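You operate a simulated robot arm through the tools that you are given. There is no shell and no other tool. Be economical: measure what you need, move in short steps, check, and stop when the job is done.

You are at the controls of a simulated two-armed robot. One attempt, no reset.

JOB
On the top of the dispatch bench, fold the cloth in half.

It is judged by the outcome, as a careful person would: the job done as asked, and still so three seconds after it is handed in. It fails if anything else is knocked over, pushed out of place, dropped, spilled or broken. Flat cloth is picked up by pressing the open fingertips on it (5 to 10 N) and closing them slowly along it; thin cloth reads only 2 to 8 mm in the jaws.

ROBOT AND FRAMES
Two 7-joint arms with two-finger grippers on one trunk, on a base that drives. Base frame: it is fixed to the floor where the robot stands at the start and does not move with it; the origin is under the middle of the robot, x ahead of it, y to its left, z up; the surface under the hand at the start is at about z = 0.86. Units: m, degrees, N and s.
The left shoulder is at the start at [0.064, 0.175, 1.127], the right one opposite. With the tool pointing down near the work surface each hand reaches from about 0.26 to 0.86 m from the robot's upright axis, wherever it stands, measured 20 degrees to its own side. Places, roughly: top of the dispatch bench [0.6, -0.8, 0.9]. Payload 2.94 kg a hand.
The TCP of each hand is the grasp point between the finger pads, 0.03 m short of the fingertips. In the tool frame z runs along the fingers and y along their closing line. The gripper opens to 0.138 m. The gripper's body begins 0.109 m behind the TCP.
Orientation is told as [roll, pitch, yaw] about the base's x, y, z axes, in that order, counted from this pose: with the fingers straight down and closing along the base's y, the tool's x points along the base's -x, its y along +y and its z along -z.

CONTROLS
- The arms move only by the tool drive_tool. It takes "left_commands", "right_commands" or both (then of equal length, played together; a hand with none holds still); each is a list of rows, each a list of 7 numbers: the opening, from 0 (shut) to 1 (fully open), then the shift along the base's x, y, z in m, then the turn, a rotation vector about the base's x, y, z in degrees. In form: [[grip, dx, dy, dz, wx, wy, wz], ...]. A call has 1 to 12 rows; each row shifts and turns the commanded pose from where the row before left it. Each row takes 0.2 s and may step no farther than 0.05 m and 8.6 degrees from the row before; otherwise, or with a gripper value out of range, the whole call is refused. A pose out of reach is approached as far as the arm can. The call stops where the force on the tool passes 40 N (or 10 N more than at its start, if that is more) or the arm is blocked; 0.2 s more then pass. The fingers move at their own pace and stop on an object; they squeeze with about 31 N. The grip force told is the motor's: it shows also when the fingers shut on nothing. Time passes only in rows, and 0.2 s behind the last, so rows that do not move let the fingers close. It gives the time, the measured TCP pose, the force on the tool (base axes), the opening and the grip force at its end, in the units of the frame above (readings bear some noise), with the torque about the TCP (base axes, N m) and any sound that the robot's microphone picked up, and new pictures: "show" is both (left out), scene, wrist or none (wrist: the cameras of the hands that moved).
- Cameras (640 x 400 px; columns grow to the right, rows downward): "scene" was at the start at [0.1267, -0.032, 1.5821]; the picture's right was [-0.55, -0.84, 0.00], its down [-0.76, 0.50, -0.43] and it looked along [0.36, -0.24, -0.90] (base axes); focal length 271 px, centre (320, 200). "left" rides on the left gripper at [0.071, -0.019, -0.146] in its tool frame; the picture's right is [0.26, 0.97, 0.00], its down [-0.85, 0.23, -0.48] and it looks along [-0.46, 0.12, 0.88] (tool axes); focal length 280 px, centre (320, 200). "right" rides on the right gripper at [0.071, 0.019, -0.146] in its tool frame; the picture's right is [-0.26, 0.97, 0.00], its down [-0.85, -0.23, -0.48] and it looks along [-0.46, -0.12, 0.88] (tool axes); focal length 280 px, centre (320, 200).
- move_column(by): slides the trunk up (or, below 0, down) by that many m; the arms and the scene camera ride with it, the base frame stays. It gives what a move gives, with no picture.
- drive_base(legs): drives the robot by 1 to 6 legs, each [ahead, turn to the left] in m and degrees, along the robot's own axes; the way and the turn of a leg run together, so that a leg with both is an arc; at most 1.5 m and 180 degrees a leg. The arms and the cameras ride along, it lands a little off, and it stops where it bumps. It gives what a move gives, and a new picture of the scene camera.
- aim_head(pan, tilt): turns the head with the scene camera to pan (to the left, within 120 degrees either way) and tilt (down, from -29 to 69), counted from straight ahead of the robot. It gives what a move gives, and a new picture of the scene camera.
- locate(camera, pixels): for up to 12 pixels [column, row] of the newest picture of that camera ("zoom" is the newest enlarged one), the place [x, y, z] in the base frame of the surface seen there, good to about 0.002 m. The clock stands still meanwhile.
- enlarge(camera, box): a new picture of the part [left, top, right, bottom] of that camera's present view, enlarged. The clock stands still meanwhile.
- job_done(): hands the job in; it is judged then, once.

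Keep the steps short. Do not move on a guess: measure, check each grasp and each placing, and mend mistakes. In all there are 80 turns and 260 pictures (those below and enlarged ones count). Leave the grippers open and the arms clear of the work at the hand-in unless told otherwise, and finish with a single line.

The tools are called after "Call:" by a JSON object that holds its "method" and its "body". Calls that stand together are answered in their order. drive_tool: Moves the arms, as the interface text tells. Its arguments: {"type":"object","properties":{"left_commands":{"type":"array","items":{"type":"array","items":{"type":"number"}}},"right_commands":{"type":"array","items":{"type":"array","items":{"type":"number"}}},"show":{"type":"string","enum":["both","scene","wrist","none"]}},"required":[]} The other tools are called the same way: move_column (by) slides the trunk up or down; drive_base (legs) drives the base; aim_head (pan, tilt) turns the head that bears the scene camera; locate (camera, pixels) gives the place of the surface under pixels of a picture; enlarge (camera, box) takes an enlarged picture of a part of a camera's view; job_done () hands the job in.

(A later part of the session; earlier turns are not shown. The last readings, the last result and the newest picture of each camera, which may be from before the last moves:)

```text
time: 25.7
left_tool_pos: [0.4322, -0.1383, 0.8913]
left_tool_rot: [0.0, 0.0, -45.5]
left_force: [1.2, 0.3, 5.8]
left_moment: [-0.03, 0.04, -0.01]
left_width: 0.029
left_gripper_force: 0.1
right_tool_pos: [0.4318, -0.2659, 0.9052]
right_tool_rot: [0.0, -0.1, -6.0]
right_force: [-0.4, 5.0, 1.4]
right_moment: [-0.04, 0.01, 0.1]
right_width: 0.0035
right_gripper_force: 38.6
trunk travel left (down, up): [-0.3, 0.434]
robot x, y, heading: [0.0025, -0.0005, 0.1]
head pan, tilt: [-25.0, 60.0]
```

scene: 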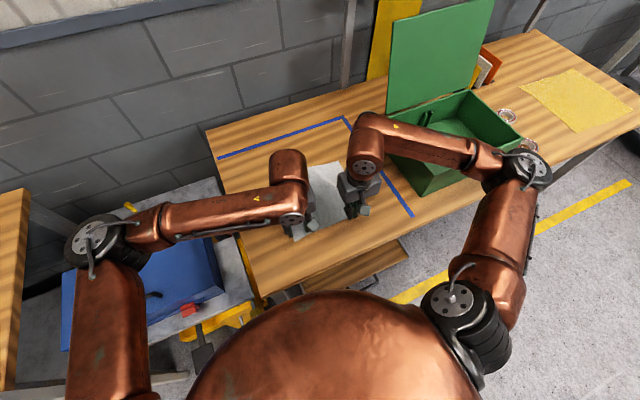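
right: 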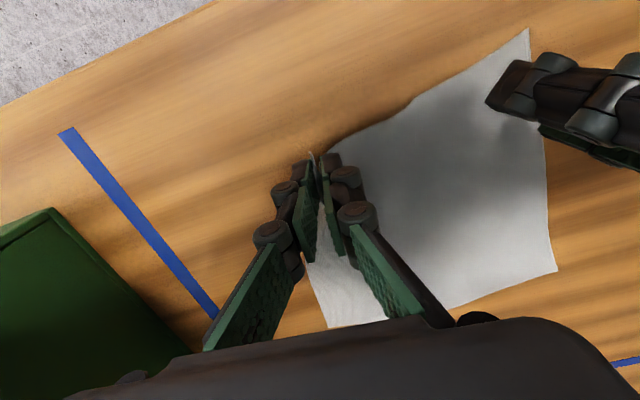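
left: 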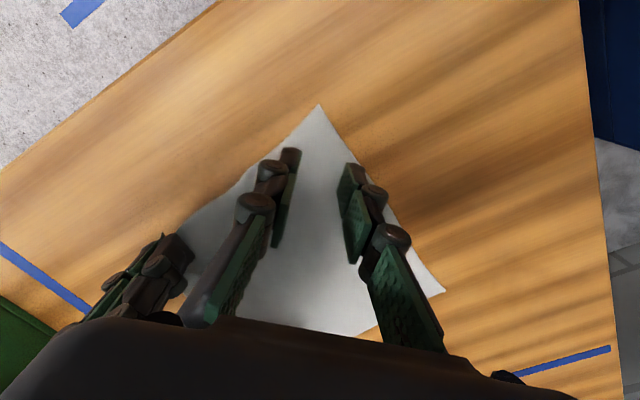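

Left presses with 5.8 N. Close it slowly.

Call:
{"method": "drive_tool", "body": {"left_commands": [[0.19, 0, 0, -0.0005, 0, 0, 0], [0.17, 0, 0, -0.0003, 0, 0, 0], [0.15, 0, 0, -0.0003, 0, 0, 0], [0.13, 0, 0, 0, 0, 0, 0], [0.11, 0, 0, -0.0003, 0, 0, 0], [0.09, 0, 0, 0, 0, 0, 0], [0.07, 0, 0, 0, 0, 0, 0], [0.05, 0, 0, 0, 0, 0, 0], [0.03, 0, 0, 0, 0, 0, 0], [0, 0, 0, 0, 0, 0, 0], [0, 0, 0, 0, 0, 0, 0], [0, 0, 0, 0, 0, 0, 0]], "show": "none"}}

Call:
{"method": "enlarge", "body": {"camera": "left", "box": [200, 90, 440, 240]}}

```text
time: 28.3
left_tool_pos: [0.4321, -0.1379, 0.8879]
left_tool_rot: [0.1, 0.1, -45.5]
left_force: [-0.3, 0.8, 2.2]
left_moment: [-0.03, -0.03, 0.0]
left_width: 0.0049
left_gripper_force: 26.6
right_tool_pos: [0.4315, -0.2662, 0.9056]
right_tool_rot: [0.1, 0.0, -6.1]
right_force: [0.3, 2.7, -2.2]
right_moment: [0.21, -0.03, 0.02]
right_width: 0.0022
right_gripper_force: 26.7
trunk travel left (down, up): [-0.3, 0.434]
robot x, y, heading: [-0.0023, 0.0024, 0.1]
head pan, tilt: [-25.0, 60.0]
```

```text
2.67 times, centred on (320, 165) of left
```

zoom: 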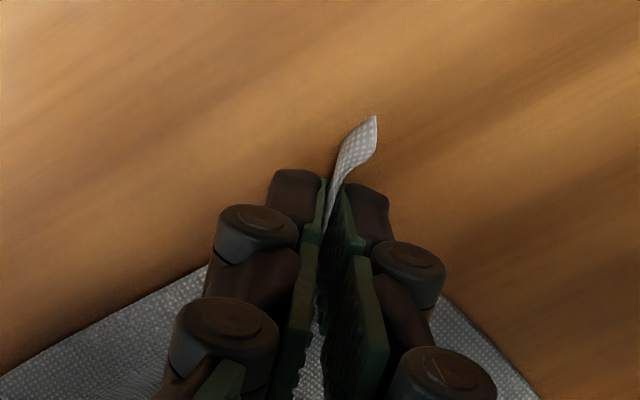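

Both hold cloth. Lift both gently 3 cm as a test, and view.

Call:
{"method": "drive_tool", "body": {"right_commands": [[0, 0, 0, 0.005, 0, 0, 0], [0, 0, 0, 0.008, 0, 0, 0], [0, 0, 0, 0.008, 0, 0, 0], [0, 0, 0, 0, 0, 0, 0]], "left_commands": [[0, 0, 0, 0.008, 0, 0, 0], [0, 0, 0, 0.014, 0, 0, 0], [0, 0, 0, 0.014, 0, 0, 0], [0, 0, 0, 0, 0, 0, 0]]}}

```text
time: 29.3
left_tool_pos: [0.4316, -0.1383, 0.9259]
left_tool_rot: [0.0, 0.0, -45.5]
left_force: [0.4, -1.5, -1.5]
left_moment: [0.03, 0.03, -0.02]
left_width: 0.0066
left_gripper_force: 38.5
right_tool_pos: [0.4328, -0.2669, 0.926]
right_tool_rot: [0.0, 0.1, -6.0]
right_force: [0.2, 1.9, 1.5]
right_moment: [0.01, -0.02, 0.02]
right_width: 0.004
right_gripper_force: 40.2
trunk travel left (down, up): [-0.3, 0.434]
robot x, y, heading: [-0.002, -0.0002, -0.0]
head pan, tilt: [-25.0, 60.0]
```

scene: 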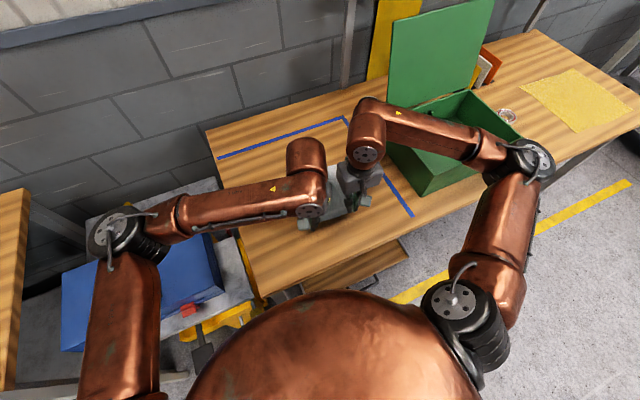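
right: 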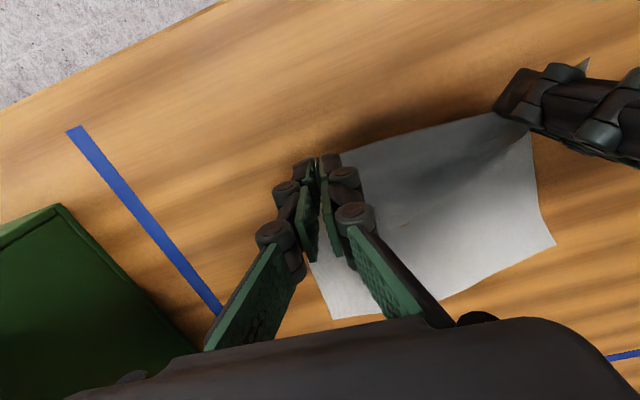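
left: 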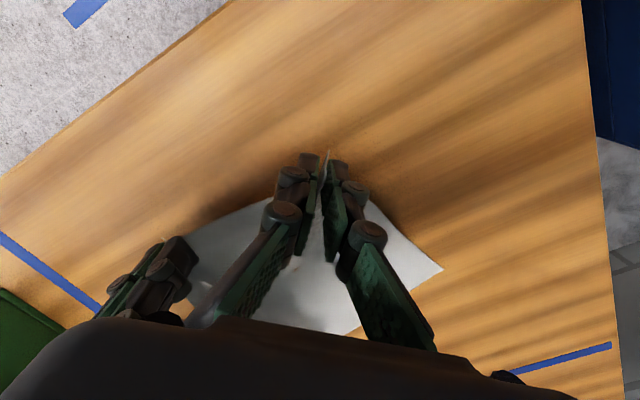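

Both corners lift. I locate the far corners A and B.

Call:
{"method": "locate", "body": {"camera": "left", "pixels": [[440, 268], [350, 333], [329, 155]]}}

Call:
{"method": "locate", "body": {"camera": "right", "pixels": [[554, 243], [334, 318], [440, 300], [311, 265], [440, 140], [583, 65], [316, 158]]}}

```text
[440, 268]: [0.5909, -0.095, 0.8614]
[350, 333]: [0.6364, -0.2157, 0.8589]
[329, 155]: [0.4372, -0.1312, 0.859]
```

```text
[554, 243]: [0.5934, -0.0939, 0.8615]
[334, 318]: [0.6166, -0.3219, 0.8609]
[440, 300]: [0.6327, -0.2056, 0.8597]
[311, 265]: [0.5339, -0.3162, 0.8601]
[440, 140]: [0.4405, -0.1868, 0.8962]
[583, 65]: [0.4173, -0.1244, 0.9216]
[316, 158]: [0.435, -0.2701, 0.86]
```

A=(0.592,-0.095), B=(0.617,-0.322). I now carry both held corners up and over in an arc to stop above the far edge, still high enough to check.

Call:
{"method": "drive_tool", "body": {"left_commands": [[0, 0.004, 0, 0.02, 0, 0, 0], [0, 0.008, 0, 0.018, 0, 0, 0], [0, 0.014, 0, 0.012, 0, 0, 0], [0, 0.016, -0.001, 0.006, 0, 0, 0], [0, 0.018, -0.001, 0, 0, 0, 0], [0, 0.018, 0, -0.006, 0, 0, 0], [0, 0.018, -0.001, -0.01, 0, 0, 0], [0, 0.016, -0.001, -0.012, 0, 0, 0], [0, 0.014, 0, -0.014, 0, 0, 0], [0, 0.014, 0, -0.014, 0, 0, 0], [0, 0, 0, 0, 0, 0, 0]], "right_commands": [[0, 0.006, 0, 0.02, 0, 0, 0], [0, 0.01, -0.001, 0.018, 0, 0, 0], [0, 0.017, -0.001, 0.012, 0, 0, 0], [0, 0.02, -0.001, 0.006, 0, 0, 0], [0, 0.021, -0.001, 0, 0, 0, 0], [0, 0.021, 0, -0.006, 0, 0, 0], [0, 0.021, -0.001, -0.01, 0, 0, 0], [0, 0.019, -0.001, -0.012, 0, 0, 0], [0, 0.017, 0, -0.014, 0, 0, 0], [0, 0.015, -0.001, -0.014, 0, 0, 0], [0, 0, 0, 0, 0, 0, 0]]}}

```text
time: 31.7
left_tool_pos: [0.5727, -0.1414, 0.9251]
left_tool_rot: [0.0, -0.1, -45.4]
left_force: [-0.1, 1.3, 4.1]
left_moment: [-0.07, -0.08, 0.01]
left_width: 0.0
left_gripper_force: 28.5
right_tool_pos: [0.5993, -0.2738, 0.9277]
right_tool_rot: [0.0, 0.0, -6.1]
right_force: [-0.2, -0.2, -0.5]
right_moment: [-0.04, 0.02, 0.02]
right_width: 0.006
right_gripper_force: 28.2
trunk travel left (down, up): [-0.3, 0.434]
robot x, y, heading: [-0.0009, 0.0002, 0.3]
head pan, tilt: [-25.0, 60.0]
```

scene: 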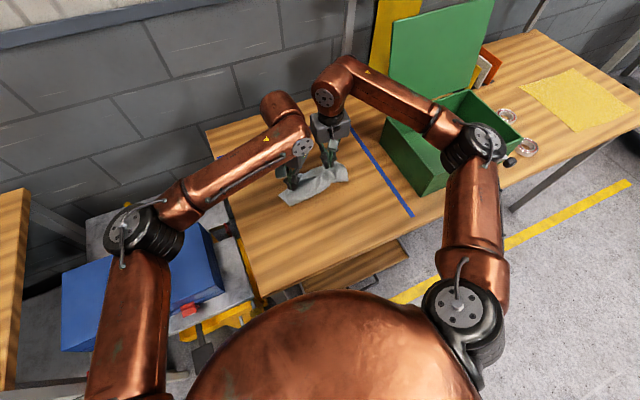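
right: 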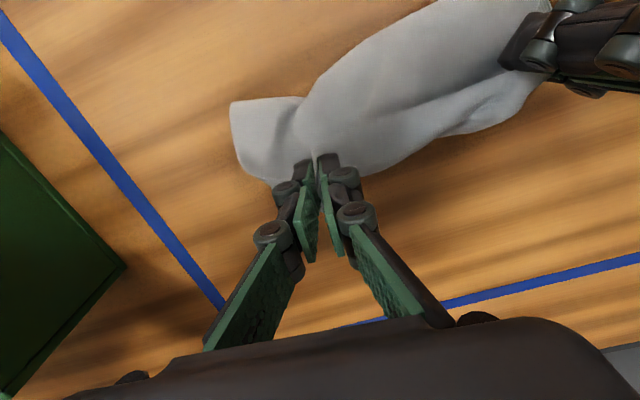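
left: 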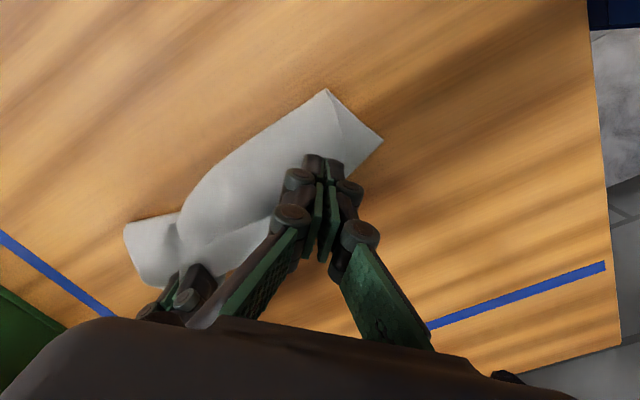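

The fold is formed but the cloth seems to have slid a bit. I look closer.

Call:
{"method": "enlarge", "body": {"camera": "left", "box": [100, 70, 420, 270]}}

Call:
{"method": "locate", "body": {"camera": "left", "pixels": [[325, 90], [382, 140], [345, 172], [125, 225], [140, 282], [200, 180], [240, 180], [320, 150]]}}

Call:
{"method": "enlarge", "body": {"camera": "right", "box": [220, 0, 540, 200]}}

Call:
{"method": "locate", "body": {"camera": "right", "pixels": [[231, 102], [240, 165], [272, 185], [300, 98], [380, 172], [450, 133], [525, 105], [330, 120], [420, 80]]}}

```text
2.00 times, centred on (260, 170) of left
```

zoom: 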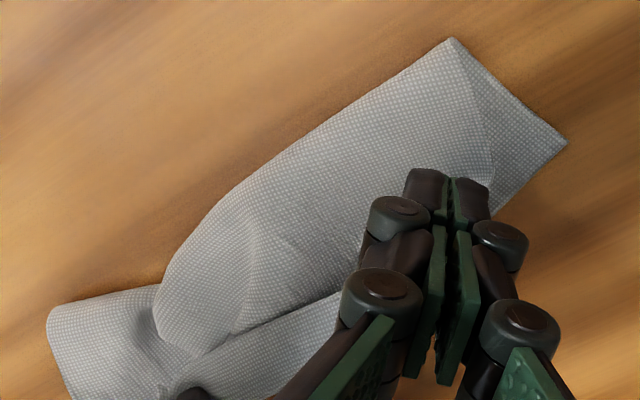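

```text
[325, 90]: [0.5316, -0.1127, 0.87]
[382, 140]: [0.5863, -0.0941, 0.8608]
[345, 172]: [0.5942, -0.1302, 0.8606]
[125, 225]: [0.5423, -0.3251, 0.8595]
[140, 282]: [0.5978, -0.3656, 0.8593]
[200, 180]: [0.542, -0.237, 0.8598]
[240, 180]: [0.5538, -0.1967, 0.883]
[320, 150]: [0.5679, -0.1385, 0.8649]
```

```text
2.00 times, centred on (380, 100) of right
```

zoom: 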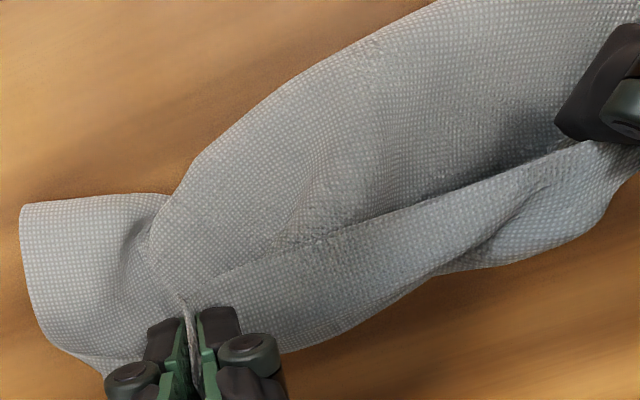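

```text
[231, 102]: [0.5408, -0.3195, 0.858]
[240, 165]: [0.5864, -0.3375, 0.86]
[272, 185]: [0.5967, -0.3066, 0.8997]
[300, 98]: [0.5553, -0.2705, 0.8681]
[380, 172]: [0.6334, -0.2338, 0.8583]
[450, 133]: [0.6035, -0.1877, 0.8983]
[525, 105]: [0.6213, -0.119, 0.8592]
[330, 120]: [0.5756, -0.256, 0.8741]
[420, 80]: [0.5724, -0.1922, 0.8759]
```

Left width reads 0: it likely slipped near the end, with the edge lying about there. I lower both hands to the cloth.

Call:
{"method": "drive_tool", "body": {"left_commands": [[0, 0, 0, -0.006, 0, 0, 0], [0, 0, 0, -0.006, 0, 0, 0], [0, 0, 0, -0.005, 0, 0, 0], [0, 0, 0, -0.004, 0, 0, 0], [0, 0, 0, 0, 0, 0, 0]], "right_commands": [[0, 0.002, 0, -0.009, 0, 0, 0], [0, 0.002, 0, -0.009, 0, 0, 0], [0, 0, 0, -0.008, 0, 0, 0], [0, 0, 0, -0.004, 0, 0, 0], [0, 0, 0, 0, 0, 0, 0]], "show": "wrist"}}

```text
time: 32.9
left_tool_pos: [0.5734, -0.1415, 0.904]
left_tool_rot: [0.1, 0.0, -45.6]
left_force: [-0.1, 0.6, -1.2]
left_moment: [0.03, 0.06, 0.02]
left_width: 0.0022
left_gripper_force: 36.0
right_tool_pos: [0.6048, -0.2741, 0.8972]
right_tool_rot: [-0.1, 0.0, -6.2]
right_force: [-0.4, 1.1, -1.5]
right_moment: [-0.06, 0.04, -0.02]
right_width: 0.0065
right_gripper_force: 34.0
trunk travel left (down, up): [-0.3, 0.434]
robot x, y, heading: [-0.0022, 0.0044, -0.0]
head pan, tilt: [-25.0, 60.0]
```

right: 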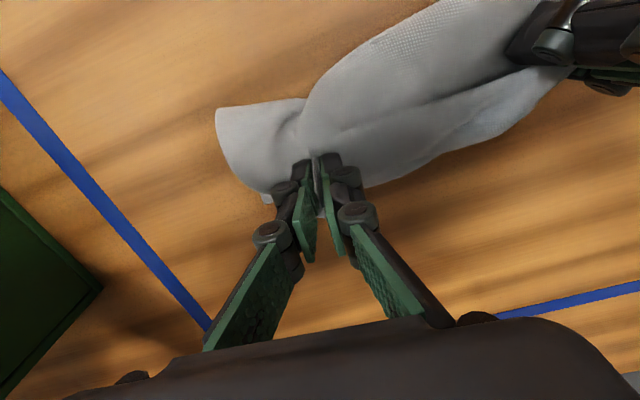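
left: 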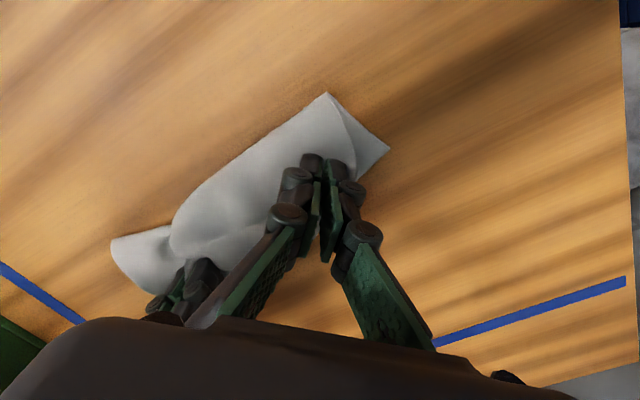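

Left reads 2 mm, still holding a little; both tips near the cloth. I lower slightly and open slowly, spreading the bunched cloth, then raise.

Call:
{"method": "drive_tool", "body": {"left_commands": [[0, 0.004, 0.002, -0.005, 0, 0, 0], [0, 0.004, 0.002, -0.003, 0, 0, 0], [0.05, 0, 0, 0, 0, 0, 0], [0.1, 0, 0, 0, 0, 0, 0], [0.15, 0, 0, 0, 0, 0, 0], [0.2, 0, 0, 0, 0, 0, 0], [0.2, 0, 0, 0.01, 0, 0, 0], [0.2, 0, 0, 0.02, 0, 0, 0], [0.2, 0, 0, 0.03, 0, 0, 0], [0.2, 0, 0, 0.03, 0, 0, 0]], "right_commands": [[0, 0, 0, -0.002, 0, 0, 0], [0, 0, 0, -0.001, 0, 0, 0], [0.05, 0, 0, 0, 0, 0, 0], [0.1, 0, 0, 0, 0, 0, 0], [0.15, 0, 0, 0, 0, 0, 0], [0.2, 0, 0, 0, 0, 0, 0], [0.2, 0, 0, 0.01, 0, 0, 0], [0.2, 0, 0, 0.02, 0, 0, 0], [0.2, 0, 0, 0.03, 0, 0, 0], [0.2, 0, 0, 0.03, 0, 0, 0]], "show": "wrist"}}

```text
time: 35.1
left_tool_pos: [0.5792, -0.1374, 0.9854]
left_tool_rot: [0.0, 0.0, -45.4]
left_force: [0.0, 0.2, -0.2]
left_moment: [-0.02, -0.04, 0.0]
left_width: 0.0276
left_gripper_force: 0.1
right_tool_pos: [0.6026, -0.274, 0.9838]
right_tool_rot: [0.0, 0.0, -6.0]
right_force: [0.5, -0.3, 0.2]
right_moment: [0.01, 0.01, -0.01]
right_width: 0.0275
right_gripper_force: 0.2
trunk travel left (down, up): [-0.3, 0.434]
robot x, y, heading: [-0.0028, 0.0011, -0.2]
head pan, tilt: [-25.0, 60.0]
```

right: 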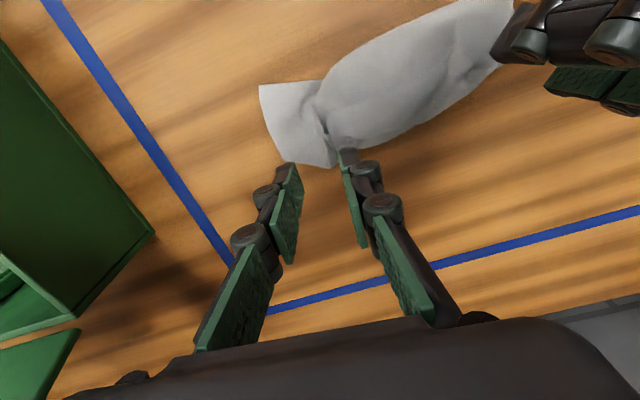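
left: 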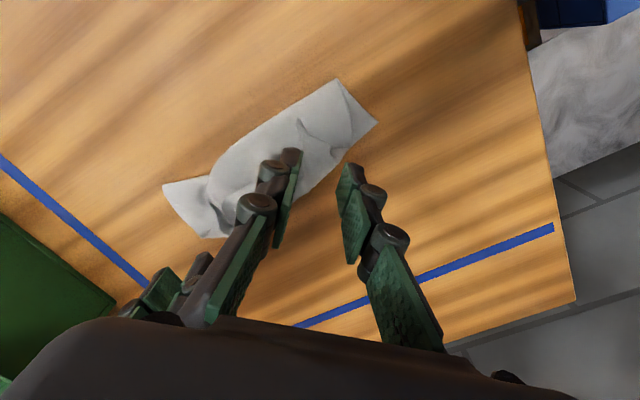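

Released. I back both hands toward their own sides and up to see the cloth with the head.

Call:
{"method": "drive_tool", "body": {"left_commands": [[0.2, -0.02, 0.04, 0.02, 0, 0, 0], [0.2, -0.02, 0.04, 0.02, 0, 0, 0], [0.2, -0.02, 0.04, 0, 0, 0, 0], [0.2, -0.02, 0.04, 0, 0, 0, 0]], "right_commands": [[0.2, -0.04, -0.01, 0.02, 0, 0, 0], [0.2, -0.045, -0.01, 0.02, 0, 0, 0], [0.2, -0.045, -0.02, 0, 0, 0, 0], [0.2, -0.045, -0.02, 0, 0, 0, 0]], "show": "scene"}}

Call:
{"method": "enlarge", "body": {"camera": "scene", "box": [250, 130, 390, 218]}}

```text
refused: row 2 steps farther than a row can; nothing moved
```

```text
4.55 times, centred on (320, 174) of scene
```

zoom: 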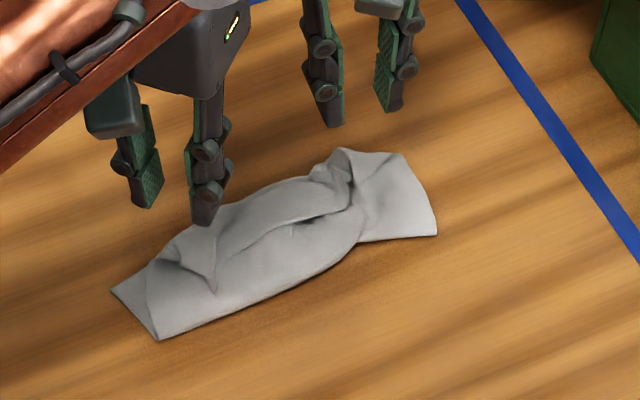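

Zoom shows the fold with a curled-back free edge. I move the hands away in smaller steps.

Call:
{"method": "drive_tool", "body": {"left_commands": [[0.2, -0.01, 0.035, 0.015, 0, 0, 0], [0.2, -0.01, 0.035, 0.015, 0, 0, 0], [0.2, -0.02, 0.04, 0, 0, 0, 0], [0.2, -0.02, 0.04, 0, 0, 0, 0], [0.2, -0.02, 0.04, 0, 0, 0, 0]], "right_commands": [[0.2, -0.035, -0.01, 0.02, 0, 0, 0], [0.2, -0.035, -0.01, 0.02, 0, 0, 0], [0.2, -0.045, -0.015, 0, 0, 0, 0], [0.2, -0.045, -0.015, 0, 0, 0, 0], [0.2, -0.045, -0.015, 0, 0, 0, 0]], "show": "scene"}}

Call:
{"method": "enlarge", "body": {"camera": "scene", "box": [250, 130, 390, 218]}}

Call:
{"method": "locate", "body": {"camera": "zoom", "pixels": [[112, 292], [158, 338], [437, 235], [362, 240], [402, 155], [342, 150], [290, 178], [190, 230], [260, 310], [320, 270], [215, 290], [300, 218]]}}

```text
time: 36.3
left_tool_pos: [0.4996, 0.056, 1.0158]
left_tool_rot: [0.2, 0.0, -45.5]
left_force: [-0.9, -0.5, -0.1]
left_moment: [-0.02, -0.05, 0.0]
left_width: 0.0279
left_gripper_force: 0.0
right_tool_pos: [0.3951, -0.336, 1.0252]
right_tool_rot: [0.0, -0.2, -6.0]
right_force: [0.3, -0.2, 0.4]
right_moment: [-0.06, -0.08, 0.03]
right_width: 0.0274
right_gripper_force: 0.0
trunk travel left (down, up): [-0.3, 0.434]
robot x, y, heading: [0.0001, -0.0026, -0.1]
head pan, tilt: [-25.0, 60.0]
```

scene: 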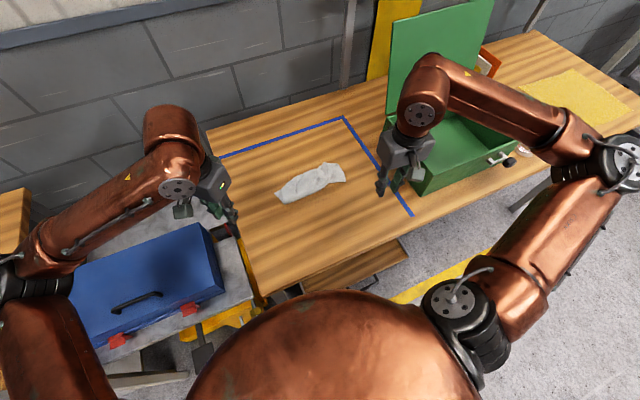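

```text
4.55 times, centred on (320, 174) of scene
```

zoom: 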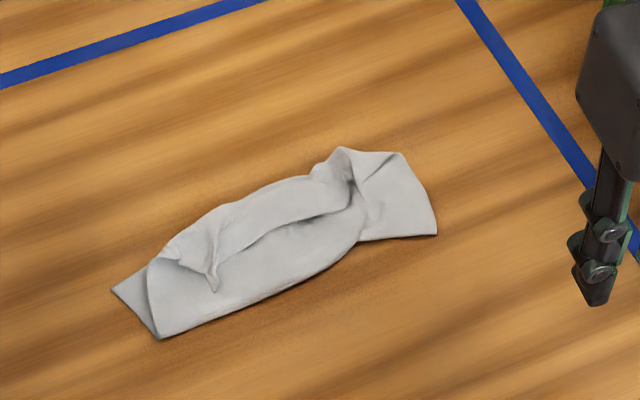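

```text
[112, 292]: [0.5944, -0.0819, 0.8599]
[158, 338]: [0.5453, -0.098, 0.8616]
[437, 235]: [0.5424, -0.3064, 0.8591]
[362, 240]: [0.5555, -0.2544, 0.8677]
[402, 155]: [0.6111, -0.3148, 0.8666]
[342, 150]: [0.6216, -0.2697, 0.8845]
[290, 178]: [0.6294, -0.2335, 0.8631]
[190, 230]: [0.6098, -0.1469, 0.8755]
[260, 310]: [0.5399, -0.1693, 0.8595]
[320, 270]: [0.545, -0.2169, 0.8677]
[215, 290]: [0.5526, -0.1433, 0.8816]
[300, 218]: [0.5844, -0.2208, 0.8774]
```

The free edge is curled back and the fold line sits too far (x≈0.54 against 0.49 wanted), so the layers don't match. The pinched ridges of C and D still stand up, so I can re-grip, unfold toward me and refold better. Closer view.

Call:
{"method": "enlarge", "body": {"camera": "scene", "box": [270, 155, 350, 205]}}

Call:
{"method": "locate", "body": {"camera": "zoom", "pixels": [[228, 288], [218, 262], [215, 240], [215, 215], [160, 250], [275, 235], [395, 95], [415, 120], [430, 150], [440, 185], [400, 200], [460, 160]]}}

```text
8.00 times, centred on (310, 180) of scene
```

zoom: 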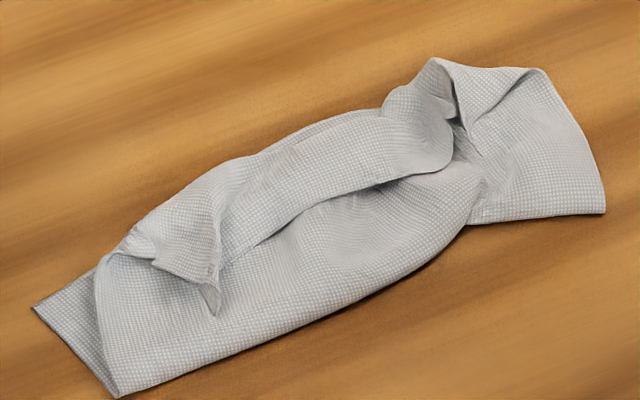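

```text
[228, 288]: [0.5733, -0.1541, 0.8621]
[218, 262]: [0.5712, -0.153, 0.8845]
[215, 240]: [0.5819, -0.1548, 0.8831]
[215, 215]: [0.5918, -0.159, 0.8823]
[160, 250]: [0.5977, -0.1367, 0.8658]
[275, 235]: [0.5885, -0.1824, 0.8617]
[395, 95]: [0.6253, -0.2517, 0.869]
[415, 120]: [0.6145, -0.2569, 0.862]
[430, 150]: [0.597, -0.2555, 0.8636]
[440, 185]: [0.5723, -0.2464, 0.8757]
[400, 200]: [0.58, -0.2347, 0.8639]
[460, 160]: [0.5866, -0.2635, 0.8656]
```

The free strip with tips C and D is curled back on top. I move each hand above its standing ridge: left to (0.578,-0.152), right to (0.616,-0.268).

Call:
{"method": "drive_tool", "body": {"left_commands": [[0.3, 0.013, -0.0347, -0.0143, 0, 0, 2.9], [0.3, 0.013, -0.0347, -0.0143, 0, 0, 2.9], [0.3, 0.013, -0.0347, -0.0143, 0, 0, 2.9], [0.3, 0.013, -0.0347, -0.0143, 0, 0, 2.9], [0.3, 0.013, -0.0347, -0.0143, 0, 0, 2.9], [0.3, 0.013, -0.0347, -0.0143, 0, 0, 2.9], [0.3, 0, 0, 0, 0, 0, 0]], "right_commands": [[0.25, 0.0368, 0.0113, -0.0147, 0, 0, 0], [0.25, 0.0368, 0.0113, -0.0147, 0, 0, 0], [0.25, 0.0368, 0.0113, -0.0147, 0, 0, 0], [0.25, 0.0368, 0.0113, -0.0147, 0, 0, 0], [0.25, 0.0368, 0.0113, -0.0147, 0, 0, 0], [0.25, 0.0368, 0.0113, -0.0147, 0, 0, 0], [0.25, 0, 0, 0, 0, 0, 0]], "show": "wrist"}}

Call:
{"method": "enlarge", "body": {"camera": "left", "box": [200, 90, 440, 240]}}

Call:
{"method": "enlarge", "body": {"camera": "right", "box": [200, 60, 440, 210]}}

```text
time: 37.9
left_tool_pos: [0.5793, -0.155, 0.9289]
left_tool_rot: [0.0, 0.1, -28.1]
left_force: [0.6, 0.3, -0.3]
left_moment: [-0.01, -0.01, 0.04]
left_width: 0.0414
left_gripper_force: 0.0
right_tool_pos: [0.6192, -0.2701, 0.9361]
right_tool_rot: [-0.1, -0.1, -6.0]
right_force: [-0.6, 1.2, 0.6]
right_moment: [-0.01, 0.0, 0.0]
right_width: 0.0346
right_gripper_force: 0.1
trunk travel left (down, up): [-0.3, 0.434]
robot x, y, heading: [-0.0015, 0.0024, 0.2]
head pan, tilt: [-25.0, 60.0]
```

right: 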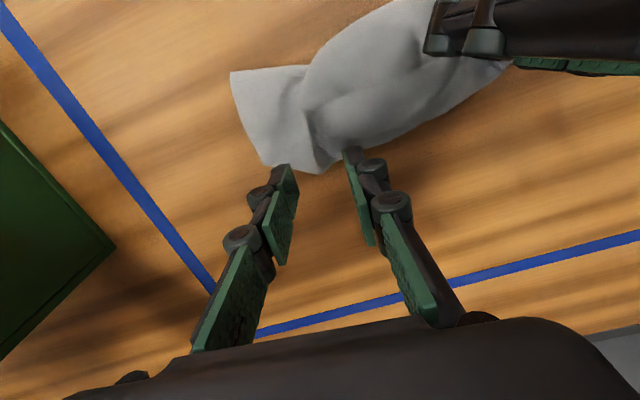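
left: 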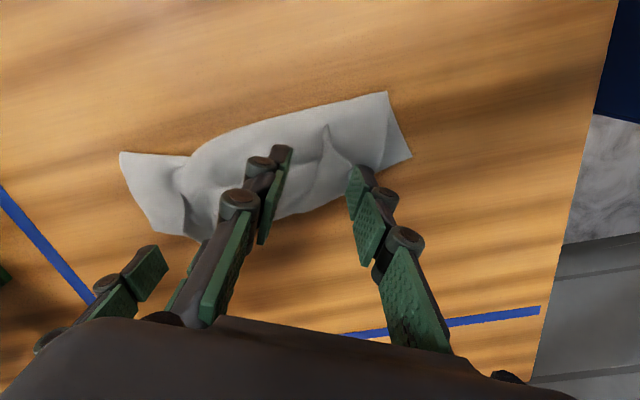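

```text
2.67 times, centred on (320, 165) of left
```

zoom: 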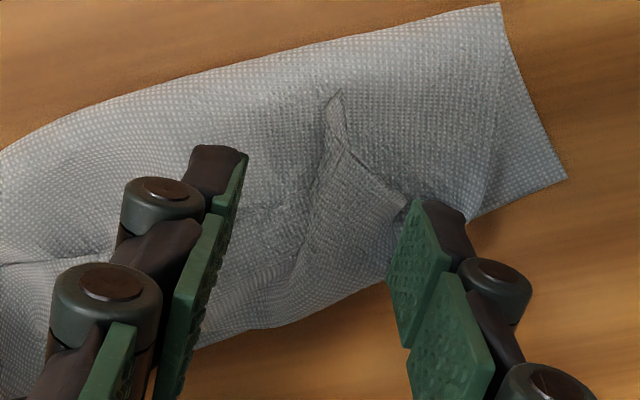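

```text
2.67 times, centred on (320, 135) of right
```

zoom: 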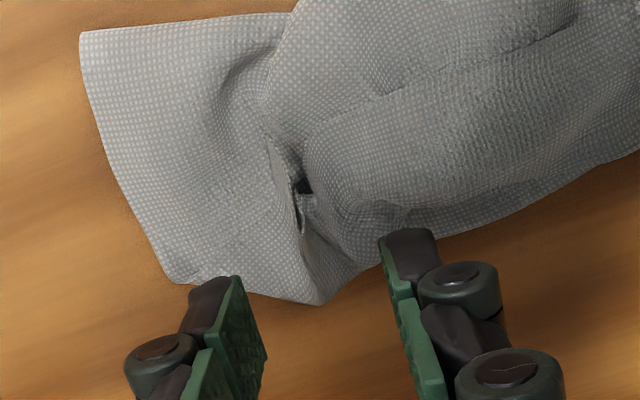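

Left fingers straddle the D ridge. For the right I locate C's flap crest.

Call:
{"method": "locate", "body": {"camera": "zoom", "pixels": [[268, 140], [280, 175], [292, 215], [320, 300], [340, 180], [360, 210], [305, 188]]}}

Call:
{"method": "locate", "body": {"camera": "left", "pixels": [[325, 127], [326, 140], [318, 160], [345, 163]]}}

```text
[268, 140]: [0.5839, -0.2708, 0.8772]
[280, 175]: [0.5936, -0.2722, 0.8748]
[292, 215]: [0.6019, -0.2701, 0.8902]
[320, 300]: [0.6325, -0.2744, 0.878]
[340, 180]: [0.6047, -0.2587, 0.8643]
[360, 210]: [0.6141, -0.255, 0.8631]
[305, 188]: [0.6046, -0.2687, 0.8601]
```

```text
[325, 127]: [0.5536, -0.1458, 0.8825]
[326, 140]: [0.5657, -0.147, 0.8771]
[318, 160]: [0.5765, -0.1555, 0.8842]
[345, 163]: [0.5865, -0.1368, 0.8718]
```

I centre each hand over its crest, lower so tips are ~6 mm above the bench, and close.

Call:
{"method": "drive_tool", "body": {"left_commands": [[0.3, -0.01, 0.003, -0.01, 0, 0, 0], [0.3, 0, 0, -0.012, 0, 0, 0], [0.3, 0, 0, -0.011, 0, 0, 0], [0.2, 0, 0, 0, 0, 0, 0], [0.1, 0, 0, 0, 0, 0, 0], [0.05, 0, 0, 0, 0, 0, 0], [0, 0, 0, 0, 0, 0, 0], [0, 0, 0, 0, 0, 0, 0], [0, 0, 0, 0, 0, 0, 0]], "right_commands": [[0.25, -0.02, 0.001, -0.012, 0, 0, 0], [0.25, 0, 0, -0.012, 0, 0, 0], [0.25, 0, 0, -0.012, 0, 0, 0], [0.2, 0, 0, 0, 0, 0, 0], [0.1, 0, 0, 0, 0, 0, 0], [0.05, 0, 0, 0, 0, 0, 0], [0, 0, 0, 0, 0, 0, 0], [0, 0, 0, 0, 0, 0, 0], [0, 0, 0, 0, 0, 0, 0]], "show": "wrist"}}

```text
time: 39.9
left_tool_pos: [0.5693, -0.1548, 0.897]
left_tool_rot: [0.0, 0.0, -28.1]
left_force: [0.6, -0.1, 2.2]
left_moment: [0.0, -0.01, -0.01]
left_width: 0.005
left_gripper_force: 27.0
right_tool_pos: [0.598, -0.2705, 0.8999]
right_tool_rot: [0.0, -0.1, -6.0]
right_force: [0.5, 0.8, 2.0]
right_moment: [-0.17, 0.03, -0.01]
right_width: 0.0003
right_gripper_force: 22.1
trunk travel left (down, up): [-0.3, 0.434]
robot x, y, heading: [-0.0008, 0.0013, 0.0]
head pan, tilt: [-25.0, 60.0]
```

right: 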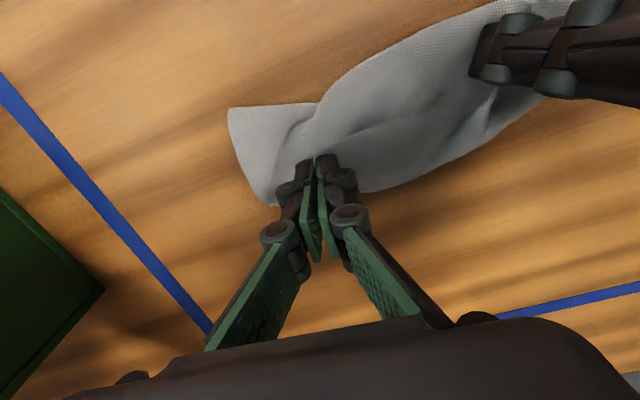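
left: 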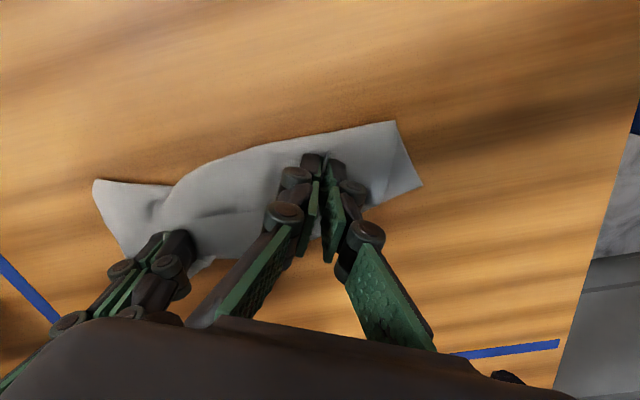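

Left reads 5 mm; right 0.3 mm (uncertain). I lift both 5 cm as a test.

Call:
{"method": "drive_tool", "body": {"left_commands": [[0, -0.002, 0, 0.012, 0, 0, 0], [0, -0.004, 0, 0.016, 0, 0, 0], [0, -0.006, 0, 0.016, 0, 0, 0], [0, -0.006, 0, 0.01, 0, 0, 0], [0, 0, 0, 0, 0, 0, 0]], "right_commands": [[0, -0.002, 0, 0.012, 0, 0, 0], [0, -0.004, 0, 0.016, 0, 0, 0], [0, -0.006, 0, 0.016, 0, 0, 0], [0, -0.006, 0, 0.01, 0, 0, 0], [0, 0, 0, 0, 0, 0, 0]], "show": "wrist"}}

Call:
{"method": "enlarge", "body": {"camera": "scene", "box": [250, 130, 390, 218]}}

```text
time: 41.1
left_tool_pos: [0.5509, -0.1533, 0.9509]
left_tool_rot: [0.1, 0.0, -28.1]
left_force: [-0.5, 0.8, -2.0]
left_moment: [-0.05, 0.06, 0.0]
left_width: 0.0064
left_gripper_force: 38.3
right_tool_pos: [0.5813, -0.2714, 0.9534]
right_tool_rot: [0.0, 0.0, -6.1]
right_force: [-0.8, -2.0, -1.8]
right_moment: [-0.2, 0.03, -0.01]
right_width: 0.002
right_gripper_force: 26.3
trunk travel left (down, up): [-0.3, 0.434]
robot x, y, heading: [-0.0003, 0.0027, 0.2]
head pan, tilt: [-25.0, 60.0]
```

right: 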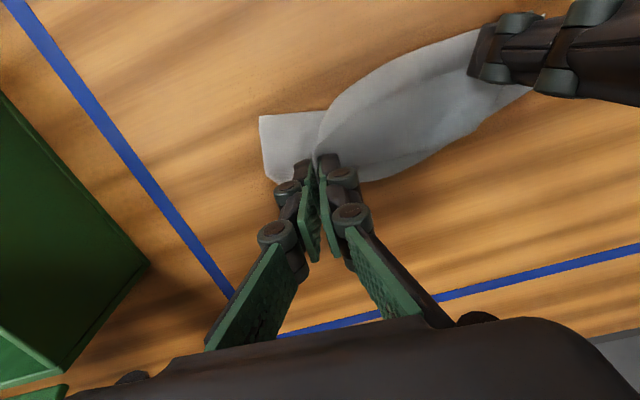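
left: 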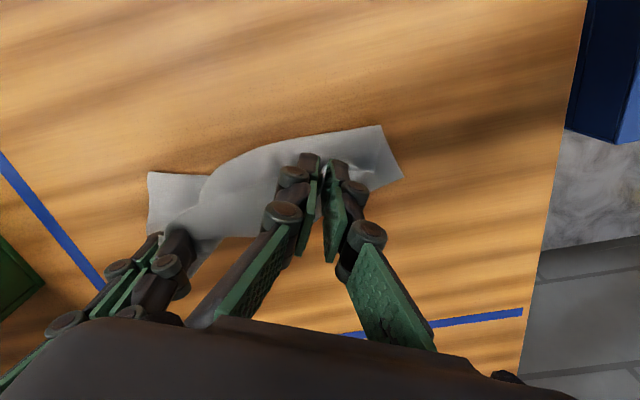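

```text
4.55 times, centred on (320, 174) of scene
```

zoom: 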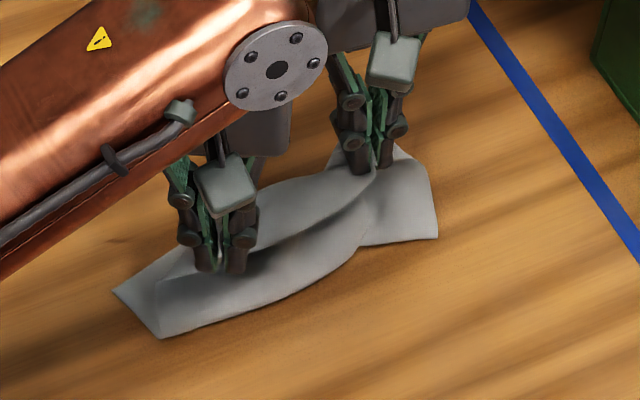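

Both hold. I now unfold: carry both edges back toward the robot in a low arc.

Call:
{"method": "drive_tool", "body": {"left_commands": [[0, -0.006, 0, 0.012, 0, 0, 0], [0, -0.01, 0, 0.012, 0, 0, 0], [0, -0.014, 0, 0.008, 0, 0, 0], [0, -0.016, 0, 0, 0, 0, 0], [0, -0.016, 0.001, -0.005, 0, 0, 0], [0, -0.016, 0.001, -0.01, 0, 0, 0], [0, -0.016, 0.001, -0.012, 0, 0, 0], [0, -0.015, 0.001, -0.016, 0, 0, 0], [0, -0.012, 0.001, -0.016, 0, 0, 0], [0, -0.01, 0, -0.016, 0, 0, 0], [0, 0, 0, 0, 0, 0, 0]], "right_commands": [[0, -0.008, 0, 0.012, 0, 0, 0], [0, -0.013, 0, 0.012, 0, 0, 0], [0, -0.017, 0, 0.008, 0, 0, 0], [0, -0.019, 0, 0, 0, 0, 0], [0, -0.019, 0, -0.005, 0, 0, 0], [0, -0.019, 0, -0.01, 0, 0, 0], [0, -0.019, 0, -0.012, 0, 0, 0], [0, -0.018, 0, -0.016, 0, 0, 0], [0, -0.014, 0, -0.016, 0, 0, 0], [0, -0.01, 0, -0.016, 0, 0, 0], [0, 0, 0, 0, 0, 0, 0]]}}

```text
time: 43.5
left_tool_pos: [0.4195, -0.1471, 0.9068]
left_tool_rot: [0.0, 0.0, -28.1]
left_force: [0.3, -0.4, -0.3]
left_moment: [-0.05, 0.02, -0.04]
left_width: 0.0035
left_gripper_force: 27.2
right_tool_pos: [0.4245, -0.2698, 0.91]
right_tool_rot: [0.0, 0.0, -6.1]
right_force: [0.5, 0.3, -1.5]
right_moment: [-0.05, -0.03, -0.02]
right_width: 0.0064
right_gripper_force: 41.0
trunk travel left (down, up): [-0.3, 0.434]
robot x, y, heading: [-0.0009, -0.0015, -0.1]
head pan, tilt: [-25.0, 60.0]
```

scene: 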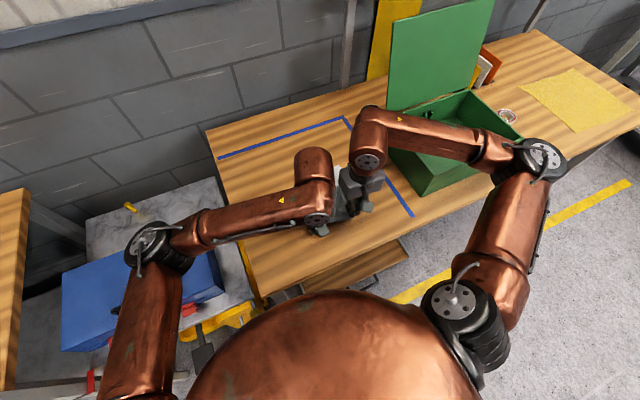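
right: 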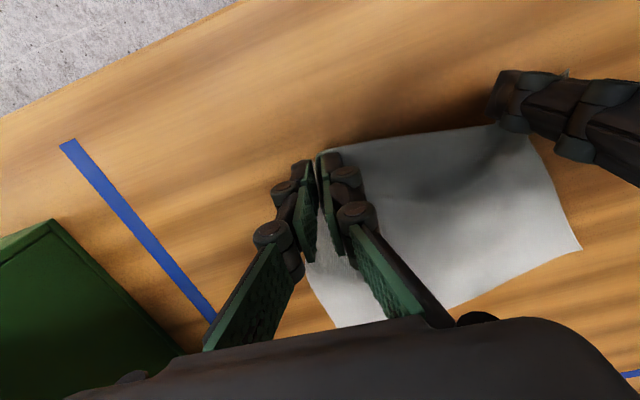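
left: 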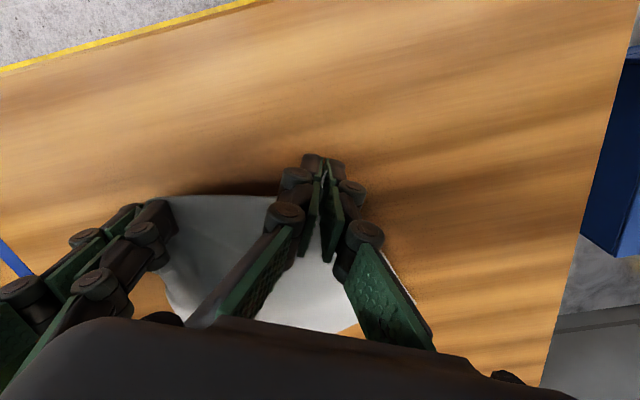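

Unfolded with both grips intact. Locate far edge points now.

Call:
{"method": "locate", "body": {"camera": "right", "pixels": [[579, 248], [338, 326], [450, 306], [530, 140], [325, 150]]}}

Call:
{"method": "enlarge", "body": {"camera": "right", "box": [260, 60, 600, 340]}}

```text
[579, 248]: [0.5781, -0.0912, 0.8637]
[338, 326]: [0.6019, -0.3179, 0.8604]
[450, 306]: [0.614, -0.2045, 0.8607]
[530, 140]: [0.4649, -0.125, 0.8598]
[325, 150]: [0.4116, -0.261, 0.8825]
```

```text
1.43 times, centred on (430, 200) of right
```

zoom: 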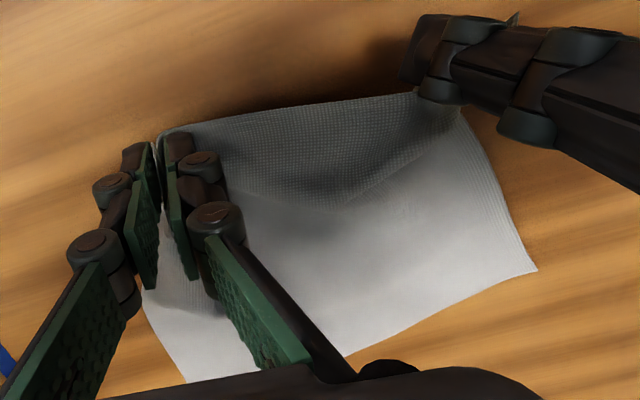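

A=(0.578,-0.091), B=(0.602,-0.318). This time I fold with a lower path (tips ≤ 4.5 cm up) so the bottom layer isn't rolled up, ending with pinch points over their mirror spots: left (0.553), right (0.587).

Call:
{"method": "drive_tool", "body": {"left_commands": [[0, 0.006, 0.001, 0.01, 0, 0, 0], [0, 0.01, 0.001, 0.01, 0, 0, 0], [0, 0.012, 0.001, 0.007, 0, 0, 0], [0, 0.013, 0, 0.003, 0, 0, 0], [0, 0.013, 0, 0, 0, 0, 0], [0, 0.013, 0, 0, 0, 0, 0], [0, 0.013, 0.001, 0, 0, 0, 0], [0, 0.013, 0, -0.004, 0, 0, 0], [0, 0.013, 0, -0.006, 0, 0, 0], [0, 0.012, 0, -0.006, 0, 0, 0], [0, 0.01, 0, -0.004, 0, 0, 0], [0, 0.006, 0, -0.002, 0, 0, 0]], "right_commands": [[0, 0.007, 0.001, 0.01, 0, 0, 0], [0, 0.012, 0.001, 0.01, 0, 0, 0], [0, 0.015, 0.001, 0.005, 0, 0, 0], [0, 0.016, 0, 0.002, 0, 0, 0], [0, 0.016, 0, 0, 0, 0, 0], [0, 0.016, 0, 0, 0, 0, 0], [0, 0.016, 0.001, 0, 0, 0, 0], [0, 0.016, 0, -0.004, 0, 0, 0], [0, 0.015, 0, -0.006, 0, 0, 0], [0, 0.014, 0, -0.006, 0, 0, 0], [0, 0.012, 0, -0.004, 0, 0, 0], [0, 0.008, 0, -0.002, 0, 0, 0]], "show": "wrist"}}

Call:
{"method": "enlarge", "body": {"camera": "scene", "box": [250, 130, 390, 218]}}

```text
time: 46.1
left_tool_pos: [0.5538, -0.1429, 0.9149]
left_tool_rot: [0.0, 0.0, -28.1]
left_force: [1.1, -0.6, -1.9]
left_moment: [0.02, 0.04, -0.02]
left_width: 0.001
left_gripper_force: 27.5
right_tool_pos: [0.5888, -0.2655, 0.9157]
right_tool_rot: [0.0, -0.1, -6.0]
right_force: [0.2, 0.2, -0.6]
right_moment: [-0.03, 0.0, 0.0]
right_width: 0.0063
right_gripper_force: 30.0
trunk travel left (down, up): [-0.3, 0.434]
robot x, y, heading: [0.0008, -0.0003, -0.1]
head pan, tilt: [-25.0, 60.0]
```

right: 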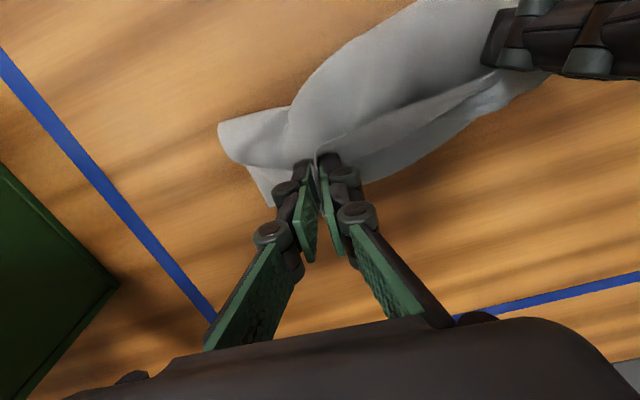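
left: 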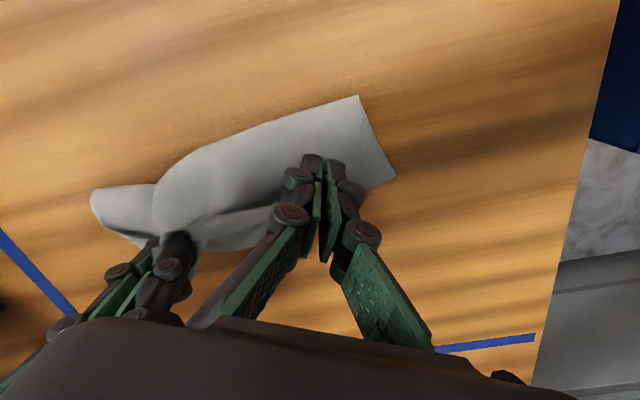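

```text
4.55 times, centred on (320, 174) of scene
```

zoom: 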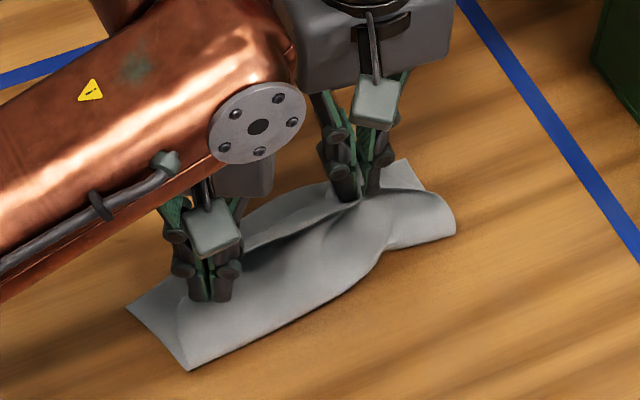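

Much better looking. Measure fold line and far corners.

Call:
{"method": "locate", "body": {"camera": "zoom", "pixels": [[127, 309], [190, 368], [260, 335], [330, 297], [380, 260], [455, 230], [407, 162], [425, 190], [260, 210], [300, 230], [270, 260]]}}

```text
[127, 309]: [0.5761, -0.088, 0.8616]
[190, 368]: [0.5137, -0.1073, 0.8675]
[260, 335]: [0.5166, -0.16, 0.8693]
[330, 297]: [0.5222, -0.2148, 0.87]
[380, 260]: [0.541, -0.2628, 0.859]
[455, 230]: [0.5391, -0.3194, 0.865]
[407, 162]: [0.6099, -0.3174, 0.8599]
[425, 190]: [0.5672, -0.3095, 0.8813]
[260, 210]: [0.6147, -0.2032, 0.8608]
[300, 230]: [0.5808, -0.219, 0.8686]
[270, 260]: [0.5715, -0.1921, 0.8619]
```

Fold line is still too far forward (bottom layer 0.06–0.09, wanted 0.107). The grips hold, so I unfold again and refold with a path that follows the true circle and ends shorter.

Call:
{"method": "drive_tool", "body": {"left_commands": [[0, -0.008, 0, 0.01, 0, 0, 0], [0, -0.012, 0, 0.012, 0, 0, 0], [0, -0.014, 0, 0.008, 0, 0, 0], [0, -0.016, 0, 0, 0, 0, 0], [0, -0.016, 0, 0, 0, 0, 0], [0, -0.016, 0, -0.004, 0, 0, 0], [0, -0.015, 0, -0.006, 0, 0, 0], [0, -0.015, 0, -0.008, 0, 0, 0], [0, -0.012, 0, -0.01, 0, 0, 0], [0, -0.012, 0, -0.01, 0, 0, 0], [0, -0.006, 0, -0.002, 0, 0, 0], [0, 0, 0, 0, 0, 0, 0]], "right_commands": [[0, -0.01, 0, 0.01, 0, 0, 0], [0, -0.014, 0, 0.012, 0, 0, 0], [0, -0.018, 0, 0.008, 0, 0, 0], [0, -0.019, 0, 0, 0, 0, 0], [0, -0.019, 0, 0, 0, 0, 0], [0, -0.019, 0, -0.004, 0, 0, 0], [0, -0.018, 0, -0.006, 0, 0, 0], [0, -0.018, 0, -0.008, 0, 0, 0], [0, -0.015, 0, -0.01, 0, 0, 0], [0, -0.014, 0, -0.01, 0, 0, 0], [0, -0.008, 0, -0.002, 0, 0, 0], [0, 0, 0, 0, 0, 0, 0]], "show": "wrist"}}

Call:
{"method": "locate", "body": {"camera": "right", "pixels": [[579, 248], [338, 326], [450, 306], [420, 145], [480, 130]]}}

```text
time: 48.7
left_tool_pos: [0.4113, -0.1452, 0.9058]
left_tool_rot: [0.1, -0.1, -28.2]
left_force: [0.2, -1.4, -1.0]
left_moment: [-0.01, 0.04, -0.02]
left_width: 0.0029
left_gripper_force: 29.0
right_tool_pos: [0.4168, -0.2668, 0.9045]
right_tool_rot: [-0.1, 0.0, -6.0]
right_force: [1.5, 0.8, 2.1]
right_moment: [-0.92, 0.05, -0.01]
right_width: 0.0
right_gripper_force: 23.3
trunk travel left (down, up): [-0.3, 0.434]
robot x, y, heading: [-0.0012, 0.0031, -0.1]
head pan, tilt: [-25.0, 60.0]
```

right: 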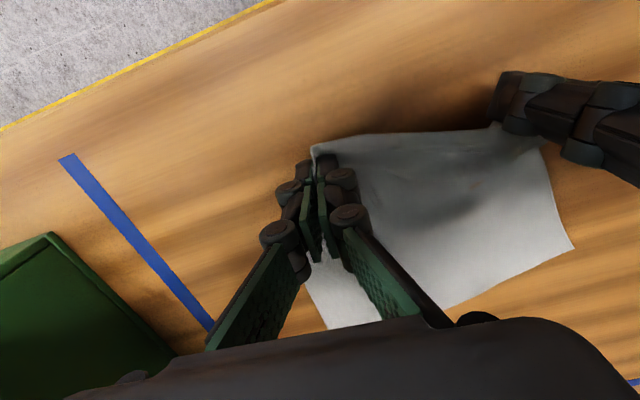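
left: 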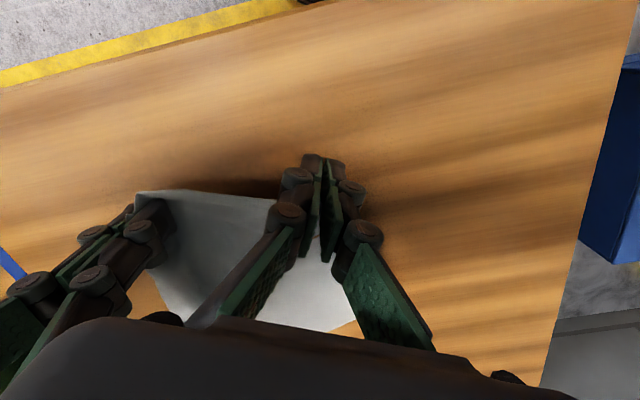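

```text
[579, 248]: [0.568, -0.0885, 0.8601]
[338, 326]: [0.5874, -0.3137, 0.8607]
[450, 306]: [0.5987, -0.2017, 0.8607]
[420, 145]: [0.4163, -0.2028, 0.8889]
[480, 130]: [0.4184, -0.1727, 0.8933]
```

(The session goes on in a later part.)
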